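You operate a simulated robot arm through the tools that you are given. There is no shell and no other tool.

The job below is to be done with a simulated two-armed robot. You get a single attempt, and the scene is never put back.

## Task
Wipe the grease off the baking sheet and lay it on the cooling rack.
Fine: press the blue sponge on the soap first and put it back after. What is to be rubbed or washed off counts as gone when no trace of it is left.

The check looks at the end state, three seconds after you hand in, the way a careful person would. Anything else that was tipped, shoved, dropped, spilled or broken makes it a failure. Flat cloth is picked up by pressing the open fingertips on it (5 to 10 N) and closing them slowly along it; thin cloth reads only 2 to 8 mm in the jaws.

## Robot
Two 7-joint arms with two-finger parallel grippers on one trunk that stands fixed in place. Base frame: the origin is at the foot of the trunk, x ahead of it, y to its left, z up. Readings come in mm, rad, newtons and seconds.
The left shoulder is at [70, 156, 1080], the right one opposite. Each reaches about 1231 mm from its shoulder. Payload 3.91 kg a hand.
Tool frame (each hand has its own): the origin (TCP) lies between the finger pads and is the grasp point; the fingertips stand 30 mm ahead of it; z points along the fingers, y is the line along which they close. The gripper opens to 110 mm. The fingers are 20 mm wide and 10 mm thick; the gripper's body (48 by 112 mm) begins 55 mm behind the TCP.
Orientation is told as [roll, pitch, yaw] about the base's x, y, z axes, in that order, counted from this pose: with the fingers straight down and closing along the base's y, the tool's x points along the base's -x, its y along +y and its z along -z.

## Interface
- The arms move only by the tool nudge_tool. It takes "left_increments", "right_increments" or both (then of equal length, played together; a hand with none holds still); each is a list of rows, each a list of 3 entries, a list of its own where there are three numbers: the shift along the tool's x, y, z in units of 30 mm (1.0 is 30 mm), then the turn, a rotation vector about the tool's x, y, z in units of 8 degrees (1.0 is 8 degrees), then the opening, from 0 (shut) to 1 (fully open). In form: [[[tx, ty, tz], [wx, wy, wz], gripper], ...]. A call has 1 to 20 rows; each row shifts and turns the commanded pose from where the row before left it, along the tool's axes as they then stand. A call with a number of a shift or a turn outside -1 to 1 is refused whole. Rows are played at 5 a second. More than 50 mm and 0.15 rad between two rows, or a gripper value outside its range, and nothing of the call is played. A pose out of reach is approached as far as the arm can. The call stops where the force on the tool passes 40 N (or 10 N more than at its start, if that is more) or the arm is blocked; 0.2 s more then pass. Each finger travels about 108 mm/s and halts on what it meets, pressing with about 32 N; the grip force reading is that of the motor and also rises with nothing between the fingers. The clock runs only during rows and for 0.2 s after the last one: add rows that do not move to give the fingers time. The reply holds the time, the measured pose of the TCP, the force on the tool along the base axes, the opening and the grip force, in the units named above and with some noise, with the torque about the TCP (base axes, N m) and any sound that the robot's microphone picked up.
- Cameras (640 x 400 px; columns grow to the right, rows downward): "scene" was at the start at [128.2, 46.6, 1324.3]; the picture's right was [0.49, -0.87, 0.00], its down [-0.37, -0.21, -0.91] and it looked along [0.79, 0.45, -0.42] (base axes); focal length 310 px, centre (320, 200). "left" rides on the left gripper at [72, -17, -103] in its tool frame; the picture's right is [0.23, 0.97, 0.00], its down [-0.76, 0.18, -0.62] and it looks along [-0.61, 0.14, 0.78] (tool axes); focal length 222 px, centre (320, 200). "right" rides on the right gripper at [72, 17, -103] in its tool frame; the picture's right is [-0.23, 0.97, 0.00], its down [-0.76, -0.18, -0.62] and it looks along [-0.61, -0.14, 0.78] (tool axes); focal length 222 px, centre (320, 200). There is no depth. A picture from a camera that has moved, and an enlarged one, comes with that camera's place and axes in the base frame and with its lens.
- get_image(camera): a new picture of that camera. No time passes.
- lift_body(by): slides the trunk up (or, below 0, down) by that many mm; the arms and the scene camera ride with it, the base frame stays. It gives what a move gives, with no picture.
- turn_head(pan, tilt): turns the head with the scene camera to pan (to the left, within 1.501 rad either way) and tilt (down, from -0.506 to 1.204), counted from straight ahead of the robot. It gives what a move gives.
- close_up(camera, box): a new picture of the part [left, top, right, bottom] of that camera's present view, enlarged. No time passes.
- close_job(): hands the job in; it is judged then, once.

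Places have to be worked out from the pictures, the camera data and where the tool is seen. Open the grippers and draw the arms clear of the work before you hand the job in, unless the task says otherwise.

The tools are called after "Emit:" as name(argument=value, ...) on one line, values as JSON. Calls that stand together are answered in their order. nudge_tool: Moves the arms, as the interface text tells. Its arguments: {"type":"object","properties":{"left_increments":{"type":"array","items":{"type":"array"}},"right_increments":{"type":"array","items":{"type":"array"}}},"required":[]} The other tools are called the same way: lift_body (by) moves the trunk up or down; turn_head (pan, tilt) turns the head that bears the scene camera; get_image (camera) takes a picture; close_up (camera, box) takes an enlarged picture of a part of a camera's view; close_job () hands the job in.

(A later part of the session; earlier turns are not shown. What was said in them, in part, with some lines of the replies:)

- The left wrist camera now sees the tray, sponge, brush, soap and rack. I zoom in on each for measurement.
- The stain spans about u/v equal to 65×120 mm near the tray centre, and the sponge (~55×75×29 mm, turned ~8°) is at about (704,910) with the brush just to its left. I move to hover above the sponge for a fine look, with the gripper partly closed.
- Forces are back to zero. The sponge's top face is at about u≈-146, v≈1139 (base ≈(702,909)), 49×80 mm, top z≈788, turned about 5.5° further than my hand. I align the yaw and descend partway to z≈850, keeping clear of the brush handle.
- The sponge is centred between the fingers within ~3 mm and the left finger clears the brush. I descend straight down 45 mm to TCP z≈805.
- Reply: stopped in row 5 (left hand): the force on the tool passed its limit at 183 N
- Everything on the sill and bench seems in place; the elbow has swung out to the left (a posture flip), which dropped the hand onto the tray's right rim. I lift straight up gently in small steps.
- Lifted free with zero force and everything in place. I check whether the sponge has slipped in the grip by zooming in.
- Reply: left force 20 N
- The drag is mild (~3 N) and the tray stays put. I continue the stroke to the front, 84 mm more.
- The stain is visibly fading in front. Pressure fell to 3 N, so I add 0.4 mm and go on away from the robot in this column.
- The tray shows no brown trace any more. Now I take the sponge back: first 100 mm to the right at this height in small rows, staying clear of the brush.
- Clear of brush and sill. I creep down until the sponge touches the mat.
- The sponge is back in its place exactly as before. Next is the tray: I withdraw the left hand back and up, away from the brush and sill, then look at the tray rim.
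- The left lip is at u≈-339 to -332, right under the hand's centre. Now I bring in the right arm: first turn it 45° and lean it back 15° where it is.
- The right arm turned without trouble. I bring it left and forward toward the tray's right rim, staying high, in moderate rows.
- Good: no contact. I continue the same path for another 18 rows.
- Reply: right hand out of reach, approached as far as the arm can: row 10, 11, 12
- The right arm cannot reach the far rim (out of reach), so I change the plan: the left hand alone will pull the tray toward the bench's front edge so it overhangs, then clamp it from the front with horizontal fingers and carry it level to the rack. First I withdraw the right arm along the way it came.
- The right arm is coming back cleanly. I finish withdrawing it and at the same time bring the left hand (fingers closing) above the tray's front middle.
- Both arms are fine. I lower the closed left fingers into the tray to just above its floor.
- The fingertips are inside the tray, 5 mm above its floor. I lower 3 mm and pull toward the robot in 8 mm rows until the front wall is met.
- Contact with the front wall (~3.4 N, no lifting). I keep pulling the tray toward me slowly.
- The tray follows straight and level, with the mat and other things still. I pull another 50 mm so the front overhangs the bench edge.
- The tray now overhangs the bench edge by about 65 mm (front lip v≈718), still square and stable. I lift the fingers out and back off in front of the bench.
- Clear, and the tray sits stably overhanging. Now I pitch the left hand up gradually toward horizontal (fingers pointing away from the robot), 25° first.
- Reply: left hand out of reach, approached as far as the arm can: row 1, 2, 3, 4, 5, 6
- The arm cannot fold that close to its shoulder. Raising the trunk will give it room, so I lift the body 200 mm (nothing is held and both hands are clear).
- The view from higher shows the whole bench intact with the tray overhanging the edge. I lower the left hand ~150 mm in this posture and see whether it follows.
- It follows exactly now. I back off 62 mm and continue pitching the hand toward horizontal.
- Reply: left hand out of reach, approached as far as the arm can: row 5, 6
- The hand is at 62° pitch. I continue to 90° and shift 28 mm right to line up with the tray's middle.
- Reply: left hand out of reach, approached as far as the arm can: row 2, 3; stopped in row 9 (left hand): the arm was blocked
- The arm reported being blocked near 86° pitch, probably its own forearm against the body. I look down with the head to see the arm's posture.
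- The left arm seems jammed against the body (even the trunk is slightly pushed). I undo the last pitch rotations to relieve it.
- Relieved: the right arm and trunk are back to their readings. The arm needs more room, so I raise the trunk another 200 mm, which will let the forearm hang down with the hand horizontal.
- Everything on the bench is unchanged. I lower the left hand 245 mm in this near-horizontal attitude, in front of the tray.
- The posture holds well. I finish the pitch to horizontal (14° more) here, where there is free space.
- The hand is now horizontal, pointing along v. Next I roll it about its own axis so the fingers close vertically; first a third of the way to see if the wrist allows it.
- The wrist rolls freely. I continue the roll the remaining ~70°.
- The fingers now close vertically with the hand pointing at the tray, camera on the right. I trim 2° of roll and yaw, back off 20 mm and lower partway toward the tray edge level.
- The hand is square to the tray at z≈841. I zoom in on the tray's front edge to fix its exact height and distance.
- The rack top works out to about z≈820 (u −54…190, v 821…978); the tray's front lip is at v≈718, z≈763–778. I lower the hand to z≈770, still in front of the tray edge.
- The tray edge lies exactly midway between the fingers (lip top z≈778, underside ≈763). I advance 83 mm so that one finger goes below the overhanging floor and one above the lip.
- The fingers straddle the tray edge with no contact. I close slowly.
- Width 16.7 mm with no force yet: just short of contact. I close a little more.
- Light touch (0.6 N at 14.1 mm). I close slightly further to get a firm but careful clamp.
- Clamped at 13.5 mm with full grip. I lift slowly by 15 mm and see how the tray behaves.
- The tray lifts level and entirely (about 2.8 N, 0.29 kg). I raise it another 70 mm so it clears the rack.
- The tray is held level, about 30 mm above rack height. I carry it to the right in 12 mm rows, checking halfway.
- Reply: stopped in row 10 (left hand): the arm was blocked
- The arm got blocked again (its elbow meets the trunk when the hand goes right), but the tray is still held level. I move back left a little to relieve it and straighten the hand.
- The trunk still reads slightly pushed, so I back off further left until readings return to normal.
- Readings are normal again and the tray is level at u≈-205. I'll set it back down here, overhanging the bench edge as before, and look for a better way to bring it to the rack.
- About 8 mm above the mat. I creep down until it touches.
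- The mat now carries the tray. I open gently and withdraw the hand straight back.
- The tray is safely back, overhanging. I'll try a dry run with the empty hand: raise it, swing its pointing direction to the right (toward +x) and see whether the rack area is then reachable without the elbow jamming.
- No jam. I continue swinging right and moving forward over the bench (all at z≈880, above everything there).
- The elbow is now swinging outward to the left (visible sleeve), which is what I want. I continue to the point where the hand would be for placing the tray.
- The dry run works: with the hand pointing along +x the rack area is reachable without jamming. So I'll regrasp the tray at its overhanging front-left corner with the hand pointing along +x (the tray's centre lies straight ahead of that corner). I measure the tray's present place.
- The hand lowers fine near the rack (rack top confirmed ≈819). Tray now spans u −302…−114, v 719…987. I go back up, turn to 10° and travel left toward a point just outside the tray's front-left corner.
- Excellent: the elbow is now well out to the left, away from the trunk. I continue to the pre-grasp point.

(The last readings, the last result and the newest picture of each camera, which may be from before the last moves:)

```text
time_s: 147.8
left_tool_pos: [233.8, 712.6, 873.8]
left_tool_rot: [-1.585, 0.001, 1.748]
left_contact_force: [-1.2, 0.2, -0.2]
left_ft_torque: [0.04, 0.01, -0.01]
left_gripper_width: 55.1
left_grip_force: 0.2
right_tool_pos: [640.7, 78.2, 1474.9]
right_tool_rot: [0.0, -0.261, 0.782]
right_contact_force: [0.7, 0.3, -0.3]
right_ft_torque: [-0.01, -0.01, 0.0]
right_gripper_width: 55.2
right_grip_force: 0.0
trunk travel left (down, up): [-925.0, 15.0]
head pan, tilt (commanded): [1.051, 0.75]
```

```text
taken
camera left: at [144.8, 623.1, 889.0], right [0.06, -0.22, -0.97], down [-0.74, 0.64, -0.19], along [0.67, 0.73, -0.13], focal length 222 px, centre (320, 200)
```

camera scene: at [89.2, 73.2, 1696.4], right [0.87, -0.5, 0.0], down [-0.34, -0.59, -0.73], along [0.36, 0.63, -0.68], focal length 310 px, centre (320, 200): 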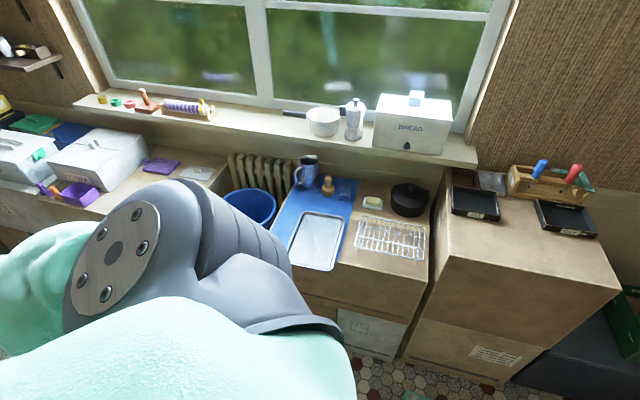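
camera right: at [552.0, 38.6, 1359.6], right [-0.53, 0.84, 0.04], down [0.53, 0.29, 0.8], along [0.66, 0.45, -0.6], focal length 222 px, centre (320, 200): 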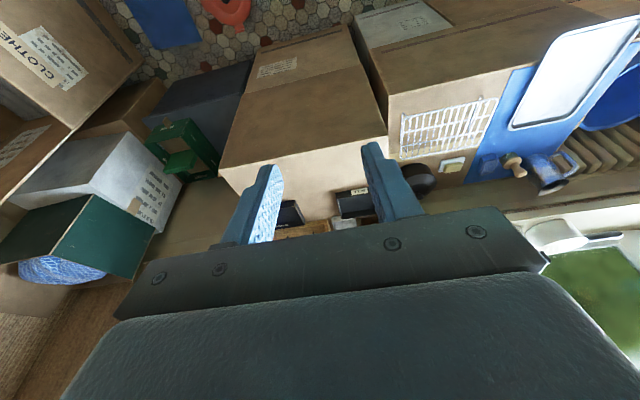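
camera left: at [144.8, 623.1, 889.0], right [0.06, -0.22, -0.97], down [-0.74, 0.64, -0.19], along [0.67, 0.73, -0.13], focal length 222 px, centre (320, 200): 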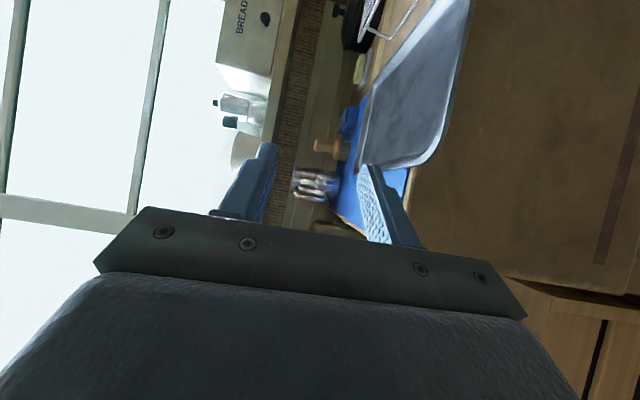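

The corner is where I computed it (image match within a few pixels). I lower the hand to z≈770 in front of the corner.

Emit:
nudge_tool(left_increments=[[[0, 0.3467, 0], [0, 0, 0], 0.5], [[0, 0.3467, 0], [0, 0, 0], 0.5], [[0, 0.3467, 0], [0, 0, 0], 0.5], [[0, 0.3467, 0], [0, 0, 0], 0.5], [[0, 0.3467, 0], [0, 0, 0], 0.5], [[0, 0.3467, 0], [0, 0, 0], 0.5], [[0, 0.3467, 0], [0, 0, 0], 0.5], [[0, 0.3467, 0], [0, 0, 0], 0.5], [[0, 0.3467, 0], [0, 0, 0], 0.5], [[0, 0.3467, 0], [0, 0, 0], 0.5], [[0, 0, 0], [0, 0, 0], 0.5]])

Emit:
get_image(camera="left")

Emit:
close_up(camera="left", box=[240, 40, 460, 240])

```text
time_s: 150.2
left_tool_pos: [234.1, 711.0, 768.4]
left_tool_rot: [-1.585, 0.002, 1.748]
left_contact_force: [1.2, 0.3, -0.2]
left_ft_torque: [0.0, -0.02, 0.0]
left_gripper_width: 55.2
left_grip_force: 0.0
right_tool_pos: [640.2, 77.8, 1474.9]
right_tool_rot: [0.0, -0.262, 0.783]
right_contact_force: [0.1, -0.7, -0.3]
right_ft_torque: [-0.02, -0.02, 0.01]
right_gripper_width: 54.8
right_grip_force: 0.0
trunk travel left (down, up): [-925.0, 15.0]
head pan, tilt (commanded): [1.051, 0.75]
```

```text
taken
camera left: at [146.5, 623.1, 784.7], right [0.06, -0.22, -0.97], down [-0.74, 0.64, -0.19], along [0.67, 0.73, -0.13], focal length 222 px, centre (320, 200)
```

left: 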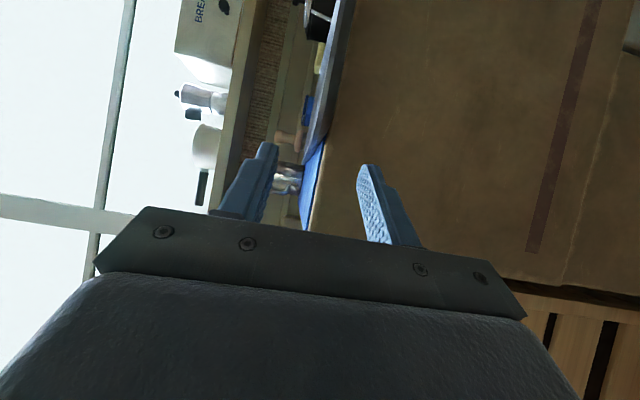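

```text
2.00 times, centred on (350, 140) of left
camera zoom: at [146.5, 623.1, 784.7], right [0.06, -0.22, -0.97], down [-0.74, 0.64, -0.19], along [0.67, 0.73, -0.13], focal length 444 px, centre (260, 320)
```

zoom: 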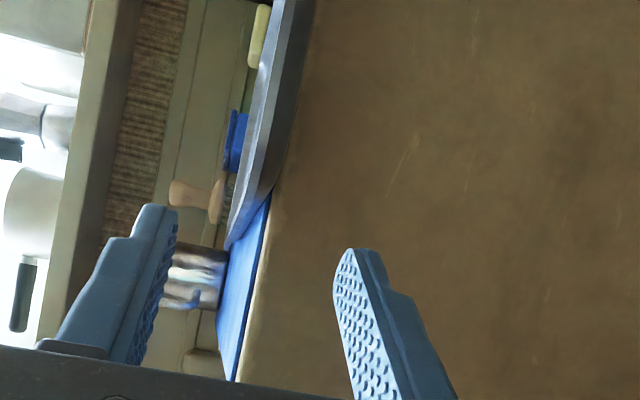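

The corner lies straight ahead, midway between the fingers. I advance 88 mm so the fingers straddle the overhanging corner.

Emit:
nudge_tool(left_increments=[[[0, -0.05, 0.3667], [0, 0, 0], 0.5], [[0, 0, 0.3667], [0, 0, 0], 0.5], [[0, 0, 0.3667], [0, 0, 0], 0.5], [[0, 0, 0.3667], [0, 0, 0], 0.5], [[0, 0, 0.3667], [0, 0, 0], 0.5], [[0, 0, 0.3667], [0, 0, 0], 0.5], [[0, 0, 0.3667], [0, 0, 0], 0.5], [[0, 0, 0.3667], [0, 0, 0], 0.5], [[0, 0, 0], [0, 0, 0], 0.5]])

Emit:
close_up(camera="left", box=[220, 40, 440, 240])

Emit:
close_up(camera="scene", box=[270, 180, 440, 290])

```text
time_s: 152.2
left_tool_pos: [323.1, 727.5, 772.7]
left_tool_rot: [-1.587, 0.003, 1.745]
left_contact_force: [0.8, -0.2, 1.2]
left_ft_torque: [0.02, -0.01, 0.0]
left_gripper_width: 55.1
left_grip_force: 0.1
right_tool_pos: [640.3, 79.3, 1475.6]
right_tool_rot: [0.0, -0.264, 0.786]
right_contact_force: [0.1, 0.4, 0.0]
right_ft_torque: [0.01, 0.0, 0.0]
right_gripper_width: 54.8
right_grip_force: 0.0
trunk travel left (down, up): [-925.0, 15.0]
head pan, tilt (commanded): [1.051, 0.75]
```

```text
2.00 times, centred on (330, 140) of left
camera zoom: at [233.6, 638.4, 787.8], right [0.06, -0.22, -0.97], down [-0.74, 0.64, -0.19], along [0.67, 0.73, -0.13], focal length 444 px, centre (300, 320)
```

zoom: 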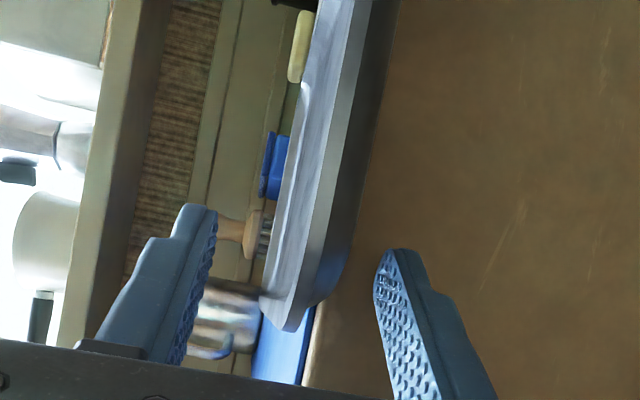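

```text
3.64 times, centred on (355, 235) of scene
camera zoom: at [88.8, 73.2, 1696.4], right [0.87, -0.5, 0.0], down [-0.34, -0.59, -0.73], along [0.36, 0.63, -0.68], focal length 1127 px, centre (193, 73)
```

zoom: 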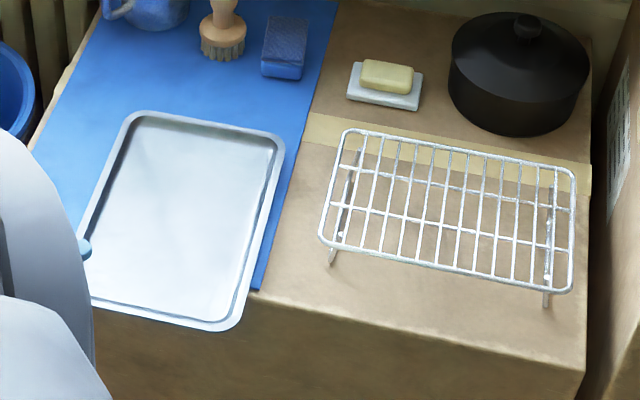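

The corner sits between the fingers, about 14 mm past their middle. I lower 2.4 mm to centre, then close slowly.

Emit:
nudge_tool(left_increments=[[[0, 0.08, 0], [0, 0, 0], 0.5], [[0, 0, 0], [0, 0, 0], 0.4], [[0, 0, 0], [0, 0, 0], 0.3], [[0, 0, 0], [0, 0, 0], 0.22], [[0, 0, 0], [0, 0, 0], 0.18], [[0, 0, 0], [0, 0, 0], 0.15], [[0, 0, 0], [0, 0, 0], 0.13], [[0, 0, 0], [0, 0, 0], 0.13]])

Emit:
close_up(camera="left", box=[220, 40, 440, 240])

Emit:
close_up(camera="scene", box=[270, 180, 440, 290])

```text
time_s: 154.0
left_tool_pos: [322.6, 726.9, 770.2]
left_tool_rot: [-1.587, 0.001, 1.748]
left_contact_force: [-1.5, -0.8, -1.5]
left_ft_torque: [0.04, 0.02, -0.01]
left_gripper_width: 14.9
left_grip_force: 1.0
right_tool_pos: [641.2, 79.2, 1474.3]
right_tool_rot: [0.0, -0.26, 0.784]
right_contact_force: [0.0, -0.2, -0.3]
right_ft_torque: [0.02, 0.0, 0.01]
right_gripper_width: 55.2
right_grip_force: 0.0
trunk travel left (down, up): [-925.0, 15.0]
head pan, tilt (commanded): [1.051, 0.75]
```

```text
2.00 times, centred on (330, 140) of left
camera zoom: at [233.3, 638.6, 785.5], right [0.06, -0.22, -0.97], down [-0.74, 0.64, -0.19], along [0.67, 0.73, -0.13], focal length 444 px, centre (300, 320)
```

zoom: 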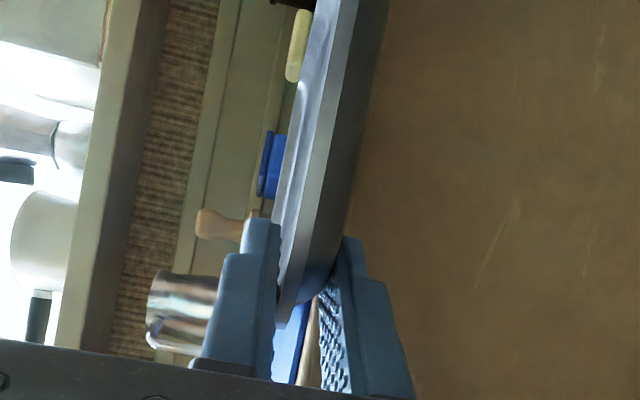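

```text
3.64 times, centred on (355, 235) of scene
camera zoom: at [89.0, 73.3, 1696.4], right [0.87, -0.5, 0.0], down [-0.34, -0.59, -0.73], along [0.36, 0.63, -0.68], focal length 1127 px, centre (193, 73)
```

zoom: 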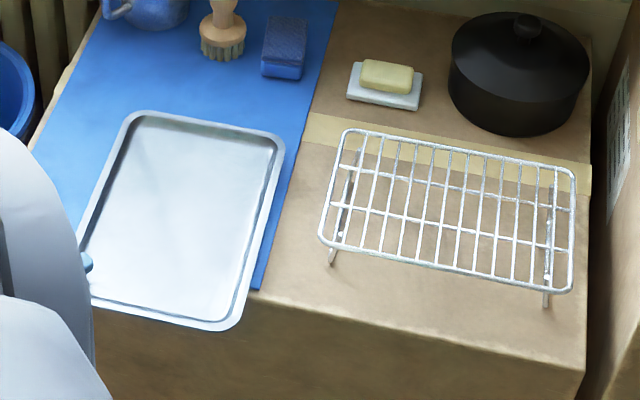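

Contact begins at 14.9 mm. I close to a firm clamp.

Emit:
nudge_tool(left_increments=[[[0, 0, 0], [0, 0, 0], 0.12], [[0, 0, 0], [0, 0, 0], 0.11], [[0, 0, 0], [0, 0, 0], 0.1], [[0, 0, 0], [0, 0, 0], 0.1]])

Emit:
close_up(camera="scene", box=[270, 180, 440, 290])

```text
time_s: 155.0
left_tool_pos: [324.0, 727.6, 770.9]
left_tool_rot: [-1.587, 0.001, 1.746]
left_contact_force: [0.4, 0.0, -2.1]
left_ft_torque: [-0.06, 0.33, -0.03]
left_gripper_width: 13.8
left_grip_force: 32.0
right_tool_pos: [640.1, 79.3, 1475.3]
right_tool_rot: [-0.001, -0.26, 0.784]
right_contact_force: [-0.1, 0.9, 0.2]
right_ft_torque: [-0.01, -0.01, 0.0]
right_gripper_width: 55.1
right_grip_force: 0.1
trunk travel left (down, up): [-925.0, 15.0]
head pan, tilt (commanded): [1.051, 0.75]
```

```text
3.64 times, centred on (355, 235) of scene
camera zoom: at [89.1, 73.5, 1696.3], right [0.87, -0.5, 0.0], down [-0.34, -0.59, -0.73], along [0.36, 0.63, -0.68], focal length 1127 px, centre (193, 73)
```

zoom: 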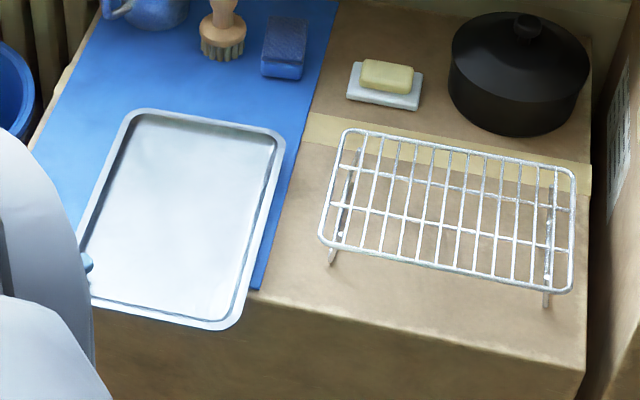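

Clamped firmly. I lift 15 mm slowly and check that the tray stays level.

Emit:
nudge_tool(left_increments=[[[0, -0.1, 0], [0, 0, 0], 0.1], [[0, -0.1, 0], [0, 0, 0], 0.1], [[0, -0.1, 0], [0, 0, 0], 0.1], [[0, -0.1, 0], [0, 0, 0], 0.1], [[0, -0.1, 0], [0, 0, 0], 0.1], [[0, 0, 0], [0, 0, 0], 0.1]])

Emit:
close_up(camera="scene", box=[270, 180, 440, 290])

Emit:
get_image(camera="left")

```text
time_s: 156.4
left_tool_pos: [322.2, 727.7, 785.8]
left_tool_rot: [-1.586, 0.001, 1.746]
left_contact_force: [0.1, 0.1, -3.4]
left_ft_torque: [-0.07, 0.35, 0.02]
left_gripper_width: 13.6
left_grip_force: 32.0
right_tool_pos: [641.0, 79.4, 1475.0]
right_tool_rot: [0.0, -0.259, 0.784]
right_contact_force: [0.3, -0.1, 0.0]
right_ft_torque: [0.01, 0.02, -0.01]
right_gripper_width: 54.8
right_grip_force: 0.0
trunk travel left (down, up): [-925.0, 15.0]
head pan, tilt (commanded): [1.051, 0.75]
```

```text
3.64 times, centred on (355, 235) of scene
camera zoom: at [89.2, 73.5, 1696.3], right [0.87, -0.5, 0.0], down [-0.34, -0.59, -0.73], along [0.36, 0.63, -0.68], focal length 1127 px, centre (193, 73)
```

zoom: 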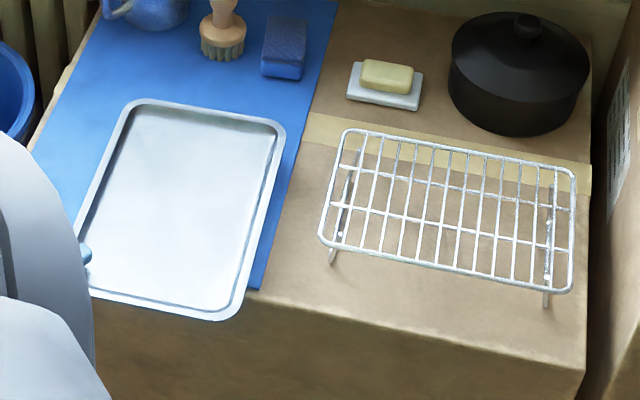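

```text
taken
camera left: at [233.3, 639.0, 800.5], right [0.06, -0.22, -0.97], down [-0.74, 0.64, -0.19], along [0.67, 0.73, -0.13], focal length 222 px, centre (320, 200)
```

left: 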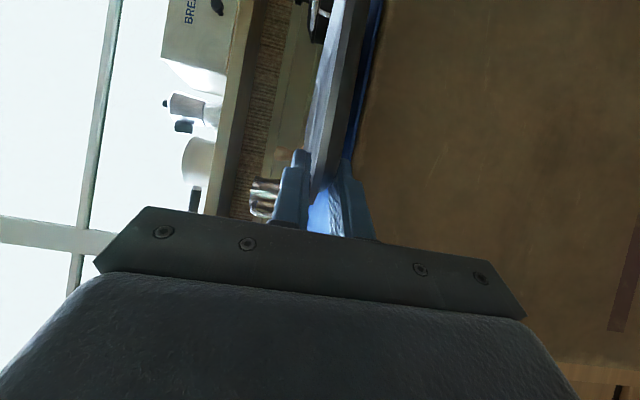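

The whole tray lifts level. I raise it to z≈860, clear of the rack top.

Emit:
nudge_tool(left_increments=[[[0, -0.31, 0], [0, 0, 0], 0.1], [[0, -0.31, 0], [0, 0, 0], 0.1], [[0, -0.31, 0], [0, 0, 0], 0.1], [[0, -0.31, 0], [0, 0, 0], 0.1], [[0, -0.31, 0], [0, 0, 0], 0.1], [[0, -0.31, 0], [0, 0, 0], 0.1], [[0, -0.31, 0], [0, 0, 0], 0.1], [[0, -0.31, 0], [0, 0, 0], 0.1], [[0, 0, 0], [0, 0, 0], 0.1]])

Emit:
get_image(camera="scene")

Emit:
close_up(camera="scene", box=[270, 180, 440, 290])

```text
time_s: 158.4
left_tool_pos: [321.1, 727.7, 859.6]
left_tool_rot: [-1.587, 0.002, 1.746]
left_contact_force: [-0.3, 0.1, -1.9]
left_ft_torque: [-0.04, 0.34, 0.0]
left_gripper_width: 13.6
left_grip_force: 31.9
right_tool_pos: [641.3, 79.1, 1474.6]
right_tool_rot: [0.0, -0.259, 0.784]
right_contact_force: [-0.2, -0.1, 0.1]
right_ft_torque: [-0.02, 0.03, -0.02]
right_gripper_width: 55.1
right_grip_force: 0.0
trunk travel left (down, up): [-925.0, 15.0]
head pan, tilt (commanded): [1.051, 0.75]
```

```text
taken
camera scene: at [89.2, 73.6, 1696.3], right [0.87, -0.5, 0.0], down [-0.34, -0.59, -0.73], along [0.36, 0.63, -0.68], focal length 310 px, centre (320, 200)
```

scene: 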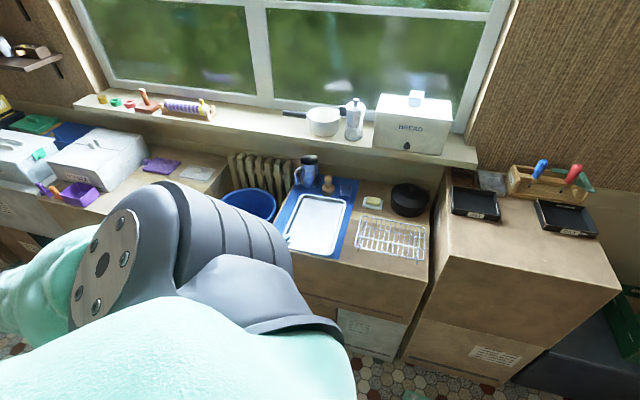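

```text
3.64 times, centred on (355, 235) of scene
camera zoom: at [89.2, 73.6, 1696.3], right [0.87, -0.5, 0.0], down [-0.34, -0.59, -0.73], along [0.36, 0.63, -0.68], focal length 1127 px, centre (193, 73)
```

zoom: 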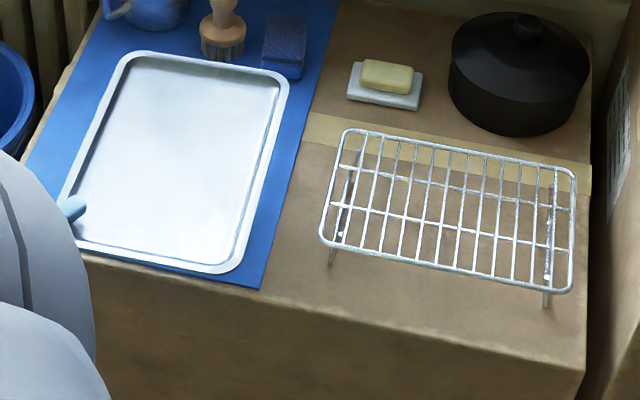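

The tray is level and high enough (underside ≈853 vs rack 819). I carry it right toward the rack, five rows at a time.

Emit:
nudge_tool(left_increments=[[[0.423, 0, 0.399], [0, 0, 0], 0.1], [[0.423, 0, 0.399], [0, 0, 0], 0.1], [[0.423, 0, 0.399], [0, 0, 0], 0.1], [[0.423, 0, 0.399], [0, 0, 0], 0.1], [[0.423, 0, 0.399], [0, 0, 0], 0.1], [[0, 0, 0], [0, 0, 0], 0.1]])

Emit:
get_image(camera="scene")

```text
time_s: 159.8
left_tool_pos: [390.4, 676.5, 860.1]
left_tool_rot: [-1.587, 0.002, 1.748]
left_contact_force: [-0.1, 0.3, -3.8]
left_ft_torque: [-0.07, 0.35, -0.02]
left_gripper_width: 13.6
left_grip_force: 32.1
right_tool_pos: [639.8, 79.5, 1474.5]
right_tool_rot: [0.001, -0.259, 0.786]
right_contact_force: [-0.7, -0.3, -0.8]
right_ft_torque: [-0.01, 0.01, -0.01]
right_gripper_width: 55.1
right_grip_force: 0.0
trunk travel left (down, up): [-925.0, 15.0]
head pan, tilt (commanded): [1.051, 0.75]
```

```text
taken
camera scene: at [88.9, 73.6, 1696.4], right [0.87, -0.5, 0.0], down [-0.34, -0.59, -0.73], along [0.36, 0.63, -0.68], focal length 310 px, centre (320, 200)
```

scene: 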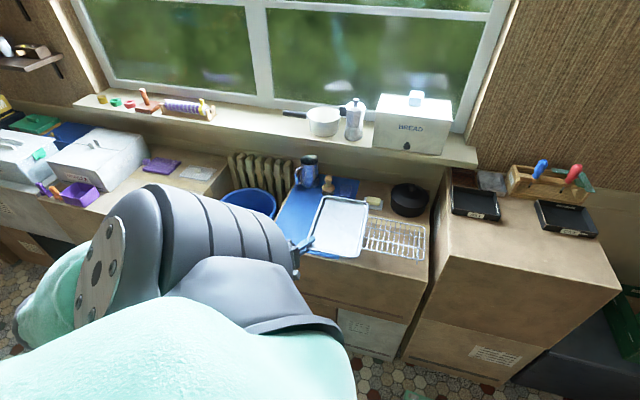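

Tracking exactly, no jam, tray steady. I continue with five more rows.

Emit:
nudge_tool(left_increments=[[[0.423, 0, 0.399], [0, 0, 0], 0.1], [[0.423, 0, 0.399], [0, 0, 0], 0.1], [[0.423, 0, 0.399], [0, 0, 0], 0.1], [[0.423, 0, 0.399], [0, 0, 0], 0.1], [[0.423, 0, 0.399], [0, 0, 0], 0.1], [[0, 0, 0], [0, 0, 0], 0.1]])

Emit:
get_image(camera="scene")

```text
time_s: 161.2
left_tool_pos: [461.1, 624.2, 862.1]
left_tool_rot: [-1.587, 0.001, 1.746]
left_contact_force: [0.4, 0.5, -3.0]
left_ft_torque: [-0.06, 0.36, -0.01]
left_gripper_width: 13.6
left_grip_force: 32.2
right_tool_pos: [641.1, 79.1, 1475.0]
right_tool_rot: [-0.001, -0.26, 0.786]
right_contact_force: [-0.4, -0.4, -0.2]
right_ft_torque: [0.01, 0.0, -0.03]
right_gripper_width: 54.9
right_grip_force: 0.0
trunk travel left (down, up): [-925.0, 15.0]
head pan, tilt (commanded): [1.051, 0.75]
```

```text
taken
camera scene: at [89.0, 73.6, 1696.4], right [0.87, -0.5, 0.0], down [-0.34, -0.59, -0.73], along [0.36, 0.63, -0.68], focal length 310 px, centre (320, 200)
```

scene: 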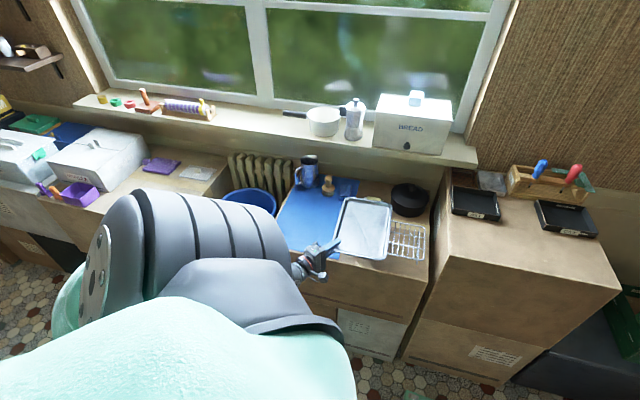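

The tray is now over the rack's left half. Six more rows bring it to the rack's centre.

Emit:
nudge_tool(left_increments=[[[0.423, 0, 0.399], [0, 0, 0], 0.1], [[0.423, 0, 0.399], [0, 0, 0], 0.1], [[0.423, 0, 0.399], [0, 0, 0], 0.1], [[0.423, 0, 0.399], [0, 0, 0], 0.1], [[0.423, 0, 0.399], [0, 0, 0], 0.1], [[0.423, 0, 0.399], [0, 0, 0], 0.1], [[0, 0, 0], [0, 0, 0], 0.1]])

Emit:
get_image(camera="scene")

Emit:
close_up(camera="scene", box=[280, 170, 450, 290])

Emit:
get_image(camera="left")

```text
time_s: 162.8
left_tool_pos: [547.2, 559.6, 863.1]
left_tool_rot: [-1.587, 0.0, 1.746]
left_contact_force: [-0.2, 0.3, -2.6]
left_ft_torque: [-0.04, 0.36, -0.01]
left_gripper_width: 13.5
left_grip_force: 31.6
right_tool_pos: [640.3, 79.2, 1474.8]
right_tool_rot: [0.0, -0.258, 0.783]
right_contact_force: [0.8, 0.5, 0.2]
right_ft_torque: [-0.01, 0.02, -0.01]
right_gripper_width: 55.2
right_grip_force: 0.1
trunk travel left (down, up): [-925.0, 15.0]
head pan, tilt (commanded): [1.051, 0.75]
```

```text
taken
camera scene: at [89.1, 73.5, 1696.4], right [0.87, -0.5, 0.0], down [-0.34, -0.59, -0.73], along [0.36, 0.63, -0.68], focal length 310 px, centre (320, 200)
```

scene: 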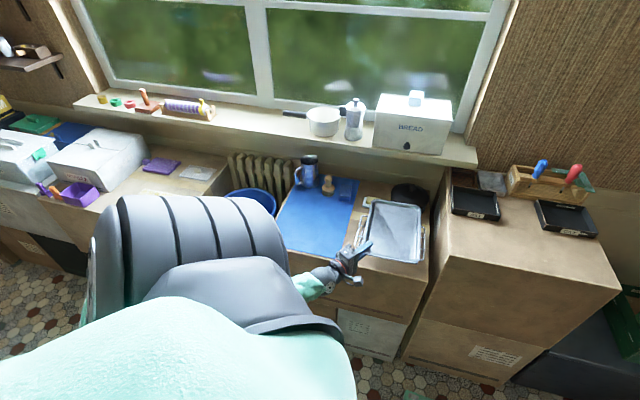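

```text
3.33 times, centred on (365, 230) of scene
camera zoom: at [89.1, 73.5, 1696.4], right [0.87, -0.5, 0.0], down [-0.34, -0.59, -0.73], along [0.36, 0.63, -0.68], focal length 1033 px, centre (170, 100)
```

zoom: 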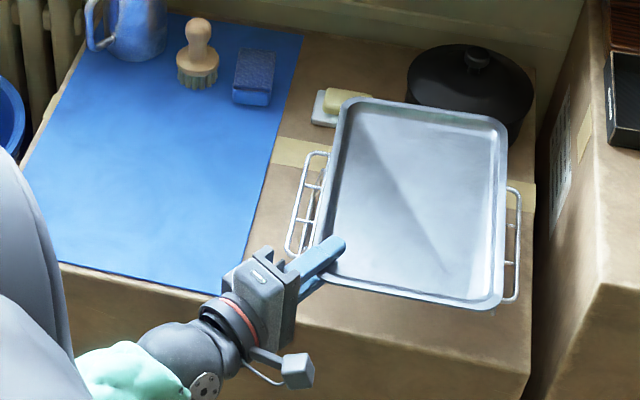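

```text
taken
camera left: at [456.6, 471.7, 878.1], right [0.06, -0.22, -0.97], down [-0.74, 0.64, -0.19], along [0.67, 0.73, -0.13], focal length 222 px, centre (320, 200)
```

left: 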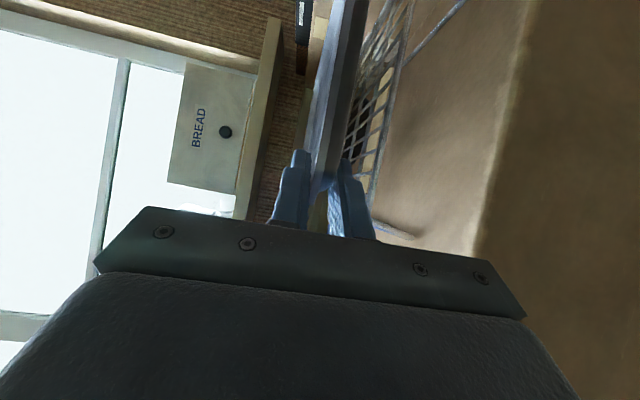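

The tray is centred over the rack (u −29…163, v 770…1031). I pull back 6 mm so the lower finger stays clear of the rack's front wire, then lower 24 mm and look.

Emit:
nudge_tool(left_increments=[[[0.113, 0, -0.163], [0, 0, 0], 0.1], [[0, 0.27, 0], [0, 0, 0], 0.1], [[0, 0.27, 0], [0, 0, 0], 0.1], [[0, 0.27, 0], [0, 0, 0], 0.1], [[0, 0, 0], [0, 0, 0], 0.1]])

Emit:
close_up(camera="left", box=[260, 0, 460, 240])

Emit:
close_up(camera="scene", box=[280, 170, 450, 290])

```text
time_s: 164.0
left_tool_pos: [541.8, 556.4, 839.0]
left_tool_rot: [-1.589, 0.001, 1.746]
left_contact_force: [0.1, 1.1, -2.6]
left_ft_torque: [-0.03, 0.36, 0.0]
left_gripper_width: 13.9
left_grip_force: 32.0
right_tool_pos: [639.4, 78.7, 1475.6]
right_tool_rot: [-0.001, -0.259, 0.785]
right_contact_force: [-0.1, -0.3, -0.2]
right_ft_torque: [0.03, 0.01, -0.01]
right_gripper_width: 55.0
right_grip_force: 0.2
trunk travel left (down, up): [-925.0, 15.0]
head pan, tilt (commanded): [1.051, 0.75]
```

```text
1.67 times, centred on (360, 120) of left
camera zoom: at [452.5, 467.9, 853.9], right [0.06, -0.22, -0.97], down [-0.74, 0.64, -0.19], along [0.67, 0.73, -0.13], focal length 370 px, centre (253, 333)
```

zoom: 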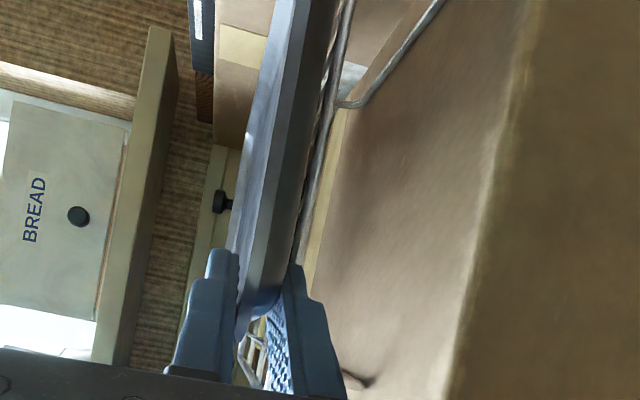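

```text
3.33 times, centred on (365, 230) of scene
camera zoom: at [89.3, 73.4, 1696.3], right [0.87, -0.5, 0.0], down [-0.34, -0.59, -0.73], along [0.36, 0.63, -0.68], focal length 1033 px, centre (170, 100)
```

zoom: 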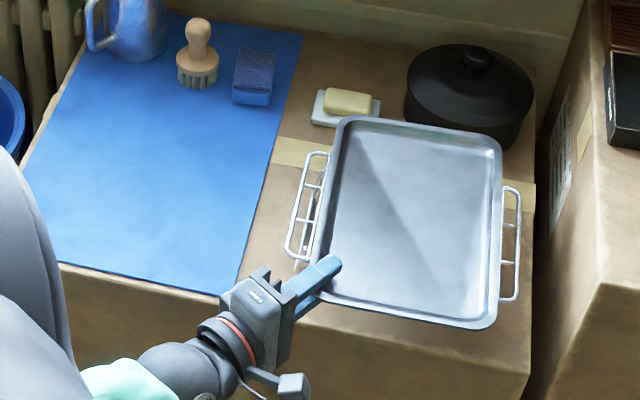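

The tray is ~13 mm above the rack and the lower finger is about 11 mm in front of the rack's front wire. I creep down.

Emit:
nudge_tool(left_increments=[[[0, 0.1, 0], [0, 0, 0], 0.1], [[0, 0.1, 0], [0, 0, 0], 0.1], [[0, 0.1, 0], [0, 0, 0], 0.1], [[0, 0, 0], [0, 0, 0], 0.1]])

Emit:
close_up(camera="left", box=[260, 0, 460, 240])

```text
time_s: 165.0
left_tool_pos: [541.7, 557.5, 829.8]
left_tool_rot: [-1.587, 0.001, 1.747]
left_contact_force: [-1.0, 0.6, -2.6]
left_ft_torque: [-0.09, 0.33, 0.04]
left_gripper_width: 13.7
left_grip_force: 31.9
right_tool_pos: [642.5, 78.9, 1473.8]
right_tool_rot: [0.001, -0.259, 0.783]
right_contact_force: [0.1, 0.1, -0.4]
right_ft_torque: [0.0, -0.03, -0.01]
right_gripper_width: 55.0
right_grip_force: 0.1
trunk travel left (down, up): [-925.0, 15.0]
head pan, tilt (commanded): [1.051, 0.75]
```

```text
1.67 times, centred on (360, 120) of left
camera zoom: at [453.0, 467.9, 844.8], right [0.06, -0.22, -0.97], down [-0.74, 0.64, -0.19], along [0.67, 0.73, -0.13], focal length 370 px, centre (253, 333)
```

zoom: 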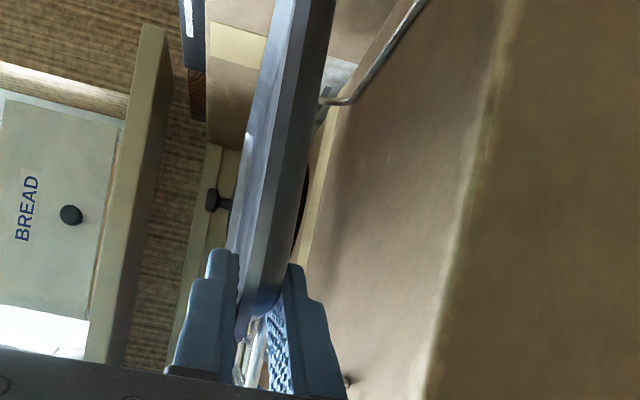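

Still free. I continue in ~1.2 mm steps.

Emit:
nudge_tool(left_increments=[[[0, 0.04, 0], [0, 0, 0], 0.1], [[0, 0.04, 0], [0, 0, 0], 0.1], [[0, 0, 0], [0, 0, 0], 0.1]])

```text
time_s: 165.8
left_tool_pos: [541.4, 556.1, 828.3]
left_tool_rot: [-1.589, 0.001, 1.746]
left_contact_force: [0.5, -0.2, 2.4]
left_ft_torque: [0.08, 0.22, -0.05]
left_gripper_width: 13.4
left_grip_force: 31.4
right_tool_pos: [641.0, 77.8, 1474.0]
right_tool_rot: [-0.001, -0.262, 0.783]
right_contact_force: [0.6, 0.5, -0.8]
right_ft_torque: [0.0, 0.01, 0.03]
right_gripper_width: 54.8
right_grip_force: 0.0
trunk travel left (down, up): [-925.0, 15.0]
head pan, tilt (commanded): [1.051, 0.75]
```

The rack now carries the tray (force changed from −2.6 to +2.4 N). I check the views before releasing.

Emit:
close_up(camera="scene", box=[280, 170, 450, 290])

Emit:
close_up(camera="left", box=[240, 0, 460, 240])

Emit:
close_up(camera="right", box=[360, 60, 640, 240])

```text
3.33 times, centred on (365, 230) of scene
camera zoom: at [89.0, 73.0, 1696.5], right [0.87, -0.5, 0.0], down [-0.34, -0.59, -0.73], along [0.36, 0.63, -0.68], focal length 1033 px, centre (170, 100)
```

zoom: 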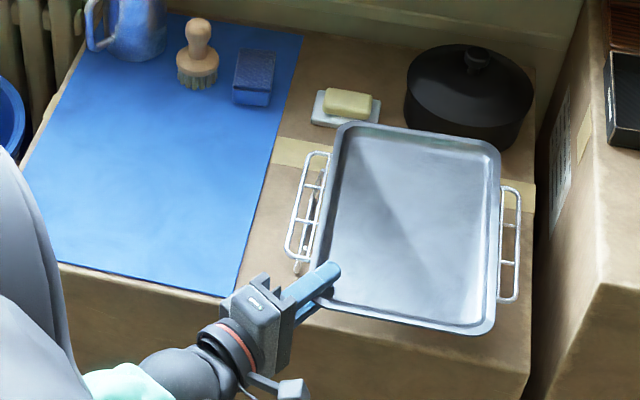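

```text
1.67 times, centred on (350, 120) of left
camera zoom: at [453.0, 467.8, 843.1], right [0.06, -0.22, -0.97], down [-0.74, 0.64, -0.19], along [0.67, 0.73, -0.13], focal length 370 px, centre (270, 333)
```

zoom: 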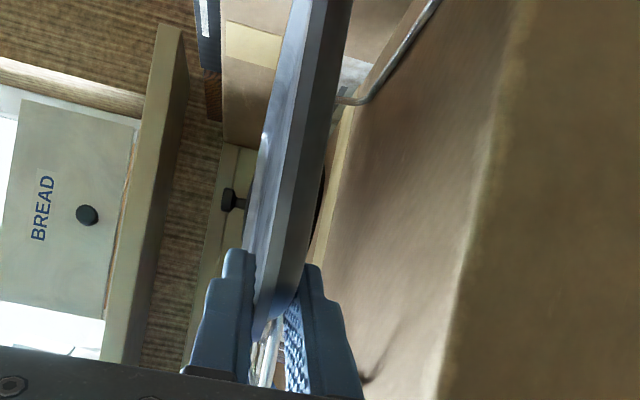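

```text
2.22 times, centred on (500, 150) of right
camera zoom: at [561.4, 22.3, 1555.7], right [-0.53, 0.84, 0.06], down [0.53, 0.28, 0.8], along [0.66, 0.46, -0.6], focal length 494 px, centre (-80, 311)
```

zoom: 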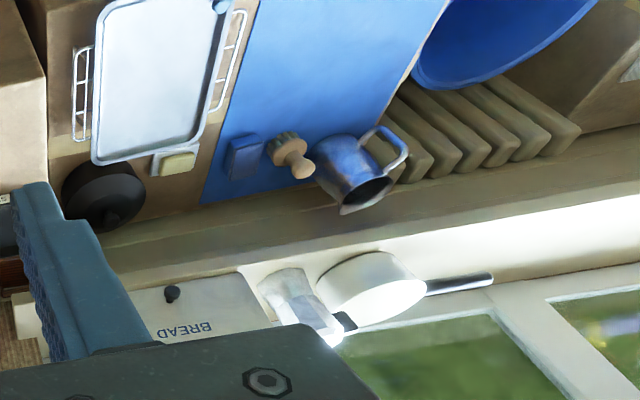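

The tray is centred and level on the rack (centre u≈67, v≈893, the rack's centre ≈68, 900). I open the fingers slowly.

Emit:
nudge_tool(left_increments=[[[0, -0.015, 0], [0, 0, 0], 0.11], [[0, 0, 0], [0, 0, 0], 0.13], [[0, 0, 0], [0, 0, 0], 0.16], [[0, 0, 0], [0, 0, 0], 0.2], [[0, 0, 0], [0, 0, 0], 0.26], [[0, 0, 0], [0, 0, 0], 0.32], [[0, 0, 0], [0, 0, 0], 0.38], [[0, 0, 0], [0, 0, 0], 0.38]])

Emit:
close_up(camera="scene", box=[280, 170, 450, 290])

Emit:
close_up(camera="left", box=[240, 0, 460, 240])

```text
time_s: 167.6
left_tool_pos: [541.0, 557.6, 828.2]
left_tool_rot: [-1.585, 0.002, 1.747]
left_contact_force: [-0.2, -0.5, 0.4]
left_ft_torque: [0.02, -0.02, -0.04]
left_gripper_width: 41.7
left_grip_force: 0.1
right_tool_pos: [641.1, 80.3, 1475.0]
right_tool_rot: [0.0, -0.259, 0.785]
right_contact_force: [-0.3, -0.8, -0.5]
right_ft_torque: [-0.03, 0.01, 0.01]
right_gripper_width: 54.9
right_grip_force: 0.1
trunk travel left (down, up): [-925.0, 15.0]
head pan, tilt (commanded): [1.051, 0.75]
```

```text
3.33 times, centred on (365, 230) of scene
camera zoom: at [89.1, 73.2, 1696.4], right [0.87, -0.5, 0.0], down [-0.34, -0.59, -0.73], along [0.36, 0.63, -0.68], focal length 1033 px, centre (170, 100)
```

zoom: 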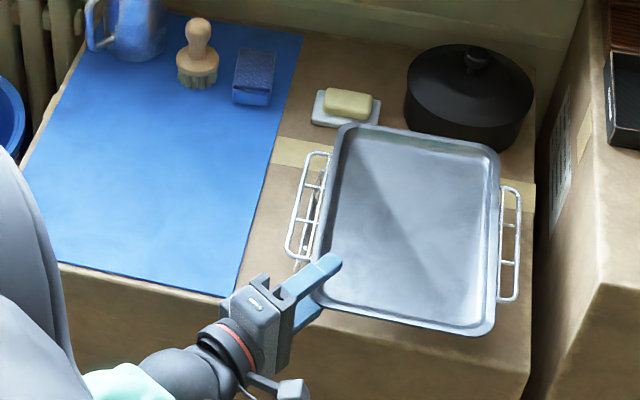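

```text
1.67 times, centred on (350, 120) of left
camera zoom: at [452.7, 467.9, 842.9], right [0.06, -0.22, -0.97], down [-0.74, 0.64, -0.19], along [0.67, 0.73, -0.13], focal length 370 px, centre (270, 333)
```

zoom: 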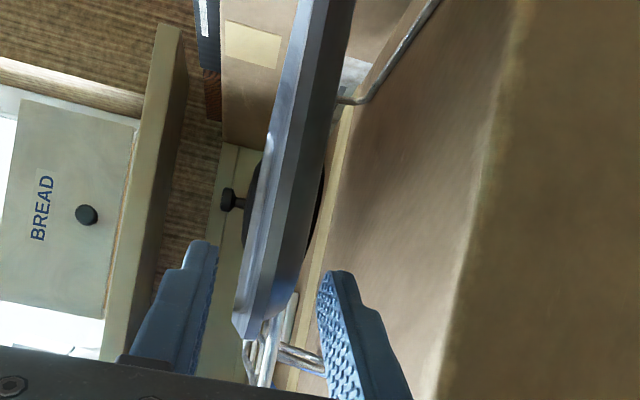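

Released; the tray rests flat on the rack. I withdraw the hand straight back.

Emit:
nudge_tool(left_increments=[[[0, 0, -0.25], [0, 0, 0], 0.38], [[0, 0, -0.3667], [0, 0, 0], 0.38], [[0, 0, -0.3667], [0, 0, 0], 0.38], [[0, 0, -0.3667], [0, 0, 0], 0.38], [[0, 0, -0.3667], [0, 0, 0], 0.38], [[0, 0, -0.3667], [0, 0, 0], 0.38], [[0, 0, -0.3667], [0, 0, 0], 0.38], [[0, 0, -0.3667], [0, 0, 0], 0.38], [[0, 0, -0.3667], [0, 0, 0], 0.38], [[0, 0, 0], [0, 0, 0], 0.38]])

Emit:
get_image(camera="scene")

Emit:
close_up(camera="scene", box=[280, 170, 450, 290])

Emit:
get_image(camera="left")

```text
time_s: 169.8
left_tool_pos: [448.3, 539.9, 826.6]
left_tool_rot: [-1.587, 0.001, 1.747]
left_contact_force: [0.3, 0.0, -0.9]
left_ft_torque: [0.01, 0.0, -0.03]
left_gripper_width: 41.7
left_grip_force: 0.0
right_tool_pos: [641.8, 79.2, 1473.0]
right_tool_rot: [-0.001, -0.26, 0.783]
right_contact_force: [0.6, 0.7, -0.7]
right_ft_torque: [-0.03, -0.01, 0.02]
right_gripper_width: 55.0
right_grip_force: 0.1
trunk travel left (down, up): [-925.0, 15.0]
head pan, tilt (commanded): [1.051, 0.75]
```

```text
taken
camera scene: at [89.3, 73.2, 1696.4], right [0.87, -0.5, 0.0], down [-0.34, -0.59, -0.73], along [0.36, 0.63, -0.68], focal length 310 px, centre (320, 200)
```

scene: 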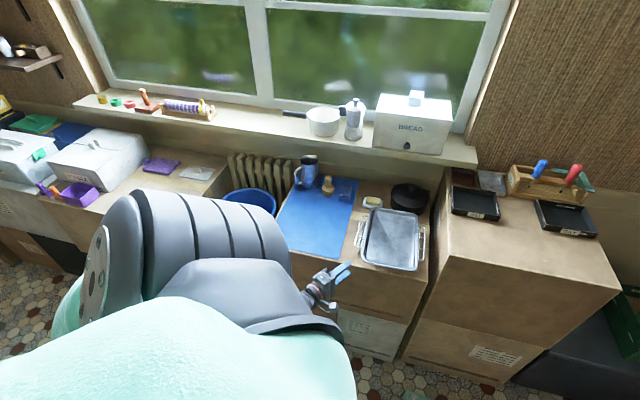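

```text
3.33 times, centred on (365, 230) of scene
camera zoom: at [89.3, 73.2, 1696.4], right [0.87, -0.5, 0.0], down [-0.34, -0.59, -0.73], along [0.36, 0.63, -0.68], focal length 1033 px, centre (170, 100)
```

zoom: 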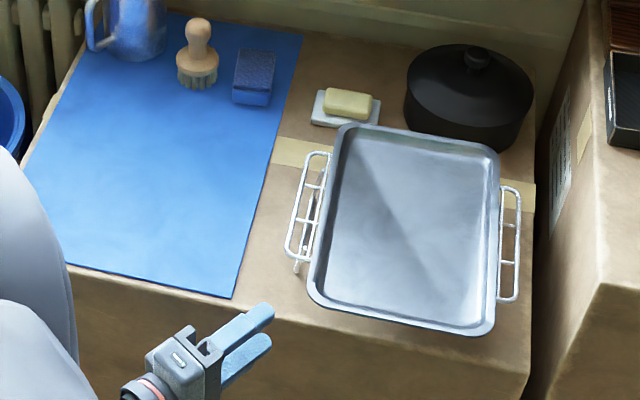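

```text
taken
camera left: at [358.8, 451.4, 842.0], right [0.06, -0.22, -0.97], down [-0.74, 0.64, -0.19], along [0.67, 0.73, -0.13], focal length 222 px, centre (320, 200)
```

left: 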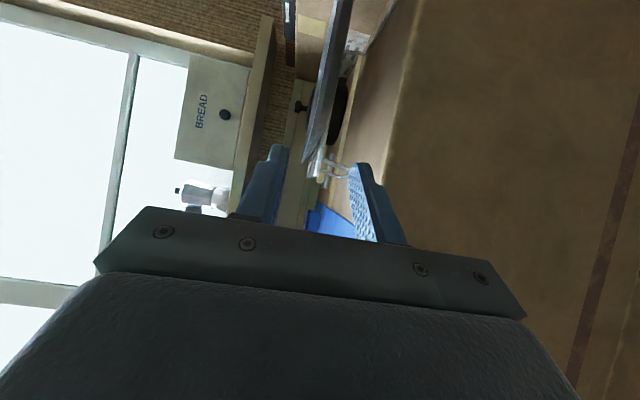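

The tray lies flat and centred on the rack, and nothing else moved. I raise the left hand clear, opening it fully.

Emit:
nudge_tool(left_increments=[[[0, -0.4, -0.2], [0, 0, 0], 0.5], [[0, -0.4, -0.2], [0, 0, 0], 0.6], [[0, -0.4, -0.2], [0, 0, 0], 0.7], [[0, -0.4, 0], [0, 0, 0], 0.8], [[0, -0.4, 0], [0, 0, 0], 0.9], [[0, -0.4, 0], [0, 0, 0], 1], [[0, -0.4, 0], [0, 0, 0], 1], [[0, -0.4, 0], [0, 0, 0], 1], [[0, -0.4, 0], [0, 0, 0], 1], [[0, -0.4, 0], [0, 0, 0], 1]], right_increments=[[[0, 0, 0], [0, 0, 0], 0.6], [[0, 0, 0], [0, 0, 0], 0.7], [[0, 0, 0], [0, 0, 0], 0.8], [[0, 0, 0], [0, 0, 0], 0.9], [[0, 0, 0], [0, 0, 0], 1], [[0, 0, 0], [0, 0, 0], 1], [[0, 0, 0], [0, 0, 0], 1], [[0, 0, 0], [0, 0, 0], 1], [[0, 0, 0], [0, 0, 0], 1], [[0, 0, 0], [0, 0, 0], 1]])

Emit:
get_image(camera="scene")

Emit:
close_up(camera="scene", box=[340, 190, 440, 280])

Emit:
close_up(camera="scene", box=[260, 150, 440, 260])

```text
time_s: 172.0
left_tool_pos: [428.5, 536.2, 947.1]
left_tool_rot: [-1.586, 0.004, 1.744]
left_contact_force: [-0.1, 0.6, -0.6]
left_ft_torque: [-0.02, -0.01, 0.0]
left_gripper_width: 110.3
left_grip_force: 0.0
right_tool_pos: [640.1, 78.9, 1474.5]
right_tool_rot: [0.0, -0.261, 0.783]
right_contact_force: [0.8, -0.4, 0.6]
right_ft_torque: [0.01, 0.0, 0.01]
right_gripper_width: 109.9
right_grip_force: 0.1
trunk travel left (down, up): [-925.0, 15.0]
head pan, tilt (commanded): [1.051, 0.75]
```

```text
taken
camera scene: at [88.9, 72.9, 1696.4], right [0.87, -0.5, 0.0], down [-0.34, -0.59, -0.73], along [0.36, 0.63, -0.68], focal length 310 px, centre (320, 200)
```

scene: 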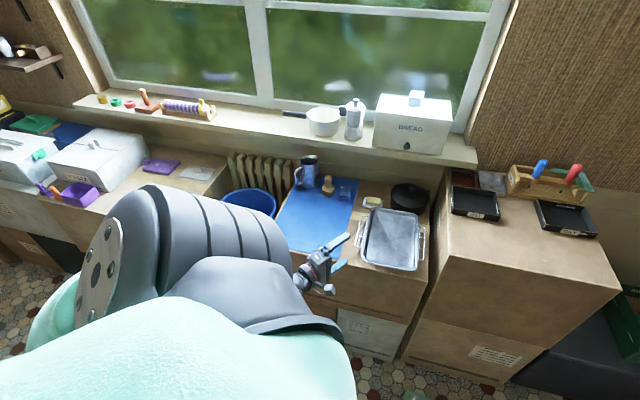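

```text
4.44 times, centred on (390, 235) of scene
camera zoom: at [88.9, 72.9, 1696.4], right [0.87, -0.5, 0.0], down [-0.34, -0.59, -0.73], along [0.36, 0.63, -0.68], focal length 1378 px, centre (9, 44)
```

zoom: 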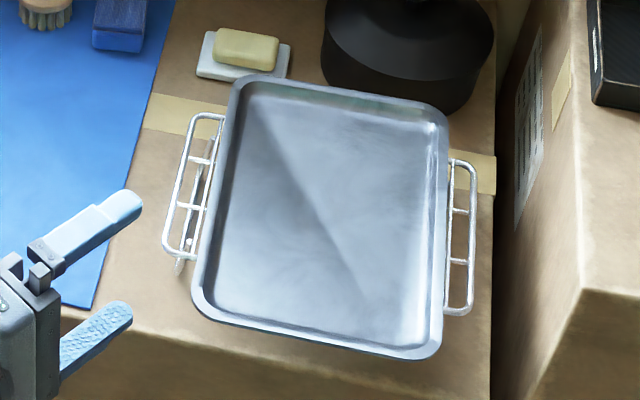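

```text
3.56 times, centred on (350, 205) of scene
camera zoom: at [88.9, 72.9, 1696.4], right [0.87, -0.5, 0.0], down [-0.34, -0.59, -0.73], along [0.36, 0.63, -0.68], focal length 1102 px, centre (213, 182)
```

zoom: 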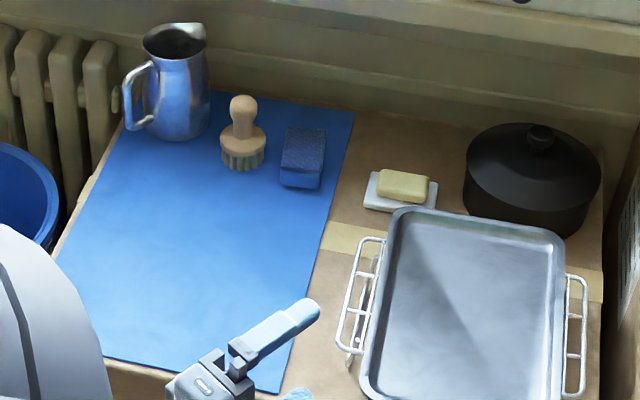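

The tray is clean and sits squarely on the rack; sponge, brush, soap, pot and pitcher are all in place. I draw the left arm further away to the left-front, clear of the work.

Emit:
nudge_tool(left_increments=[[[-0.547, 0, -0.337], [0, 0, 0], 1], [[-0.547, 0, -0.337], [0, 0, 0], 1], [[-0.547, 0, -0.337], [0, 0, 0], 1], [[-0.547, 0, -0.337], [0, 0, 0], 1], [[-0.547, 0, -0.337], [0, 0, 0], 1], [[-0.547, 0, -0.337], [0, 0, 0], 1], [[-0.547, 0, -0.337], [0, 0, 0], 1], [[-0.547, 0, -0.337], [0, 0, 0], 1], [[0, 0, 0], [0, 0, 0], 1]])

Emit:
get_image(camera="scene")

Emit:
close_up(camera="scene", box=[260, 150, 440, 280])

Emit:
get_image(camera="right")

```text
time_s: 174.0
left_tool_pos: [325.1, 650.9, 944.3]
left_tool_rot: [-1.587, 0.002, 1.748]
left_contact_force: [-0.8, 0.1, 0.3]
left_ft_torque: [-0.02, -0.01, -0.04]
left_gripper_width: 110.1
left_grip_force: 0.1
right_tool_pos: [641.9, 78.3, 1473.1]
right_tool_rot: [0.0, -0.261, 0.784]
right_contact_force: [-0.1, -0.4, 0.4]
right_ft_torque: [-0.03, -0.01, 0.0]
right_gripper_width: 110.1
right_grip_force: 0.0
trunk travel left (down, up): [-925.0, 15.0]
head pan, tilt (commanded): [1.051, 0.75]
```

```text
taken
camera scene: at [89.2, 73.0, 1696.4], right [0.87, -0.5, 0.0], down [-0.34, -0.59, -0.73], along [0.36, 0.63, -0.68], focal length 310 px, centre (320, 200)
```

scene: 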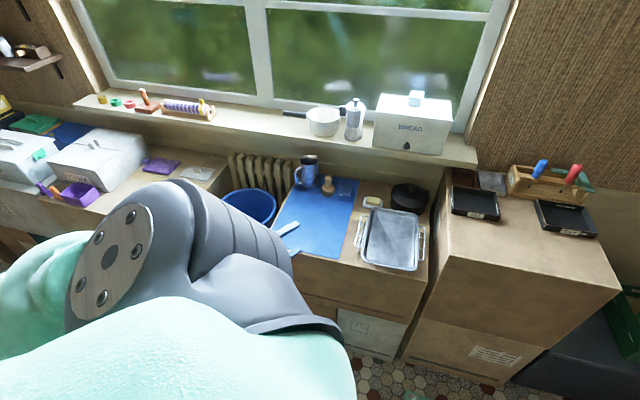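

```text
3.08 times, centred on (350, 215) of scene
camera zoom: at [89.2, 73.0, 1696.4], right [0.87, -0.5, 0.0], down [-0.34, -0.59, -0.73], along [0.36, 0.63, -0.68], focal length 954 px, centre (228, 154)
```

zoom: 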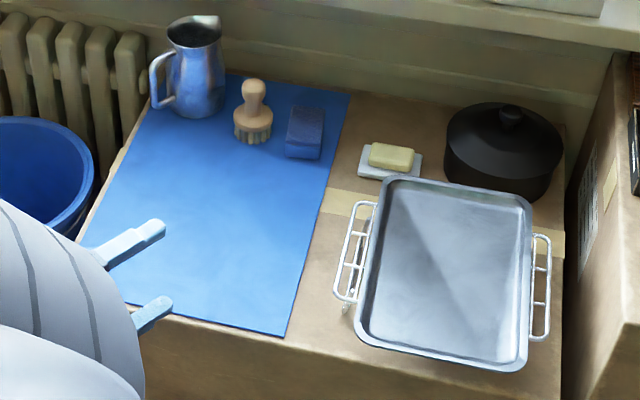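

```text
taken
camera right: at [561.6, 22.3, 1555.5], right [-0.53, 0.84, 0.06], down [0.53, 0.28, 0.8], along [0.66, 0.46, -0.6], focal length 222 px, centre (320, 200)
```

right: 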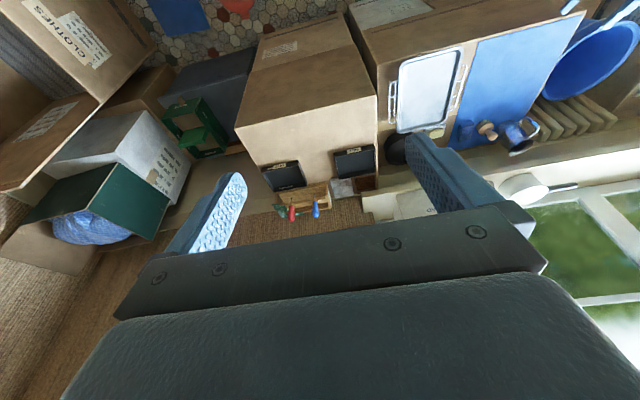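

The pictures show the tray clean and level on the rack, the sponge back in its spot, everything else undisturbed, and both grippers open and clear. I hand the job in.

Emit:
close_job()

```text
The job is handed in.
```

The baking sheet is wiped and resting level on the cooling rack, and the job is handed in. No grease showed on it in the last close-ups, from above and from the side.

- **Sponge and soap:** I pressed the sponge on the soap first at about 10 N. Afterwards I put it back in its original spot and orientation.
- **Other items:** The last pictures show the brush, soap dish, pot, pitcher, mat and rack where they started. Both grippers are open and clear of the work.

Some contacts along the way are worth knowing about:

- **Window sill:** Early on the left hand pushed lightly against the sill edge, at about 9 N. Nothing on the sill moved.
- **Hard contact:** While moving to the sheet, the left arm changed posture and drove the held sponge down near the sheet's right rim, with a spike of 183 N. I saw no damage and nothing shifted, apart from the sponge slipping in the grip, so I regrasped it.
- **Arm against the body:** The left arm jammed twice, apparently its elbow against the trunk, and pushed the trunk a little. Readings returned to normal each time I backed off.

The right arm could not reach the sheet's far rim, so I pulled the sheet to overhang the bench and carried it with the left hand alone. It overhangs the rack by roughly 50–60 mm at the front and back, with its weight centred.
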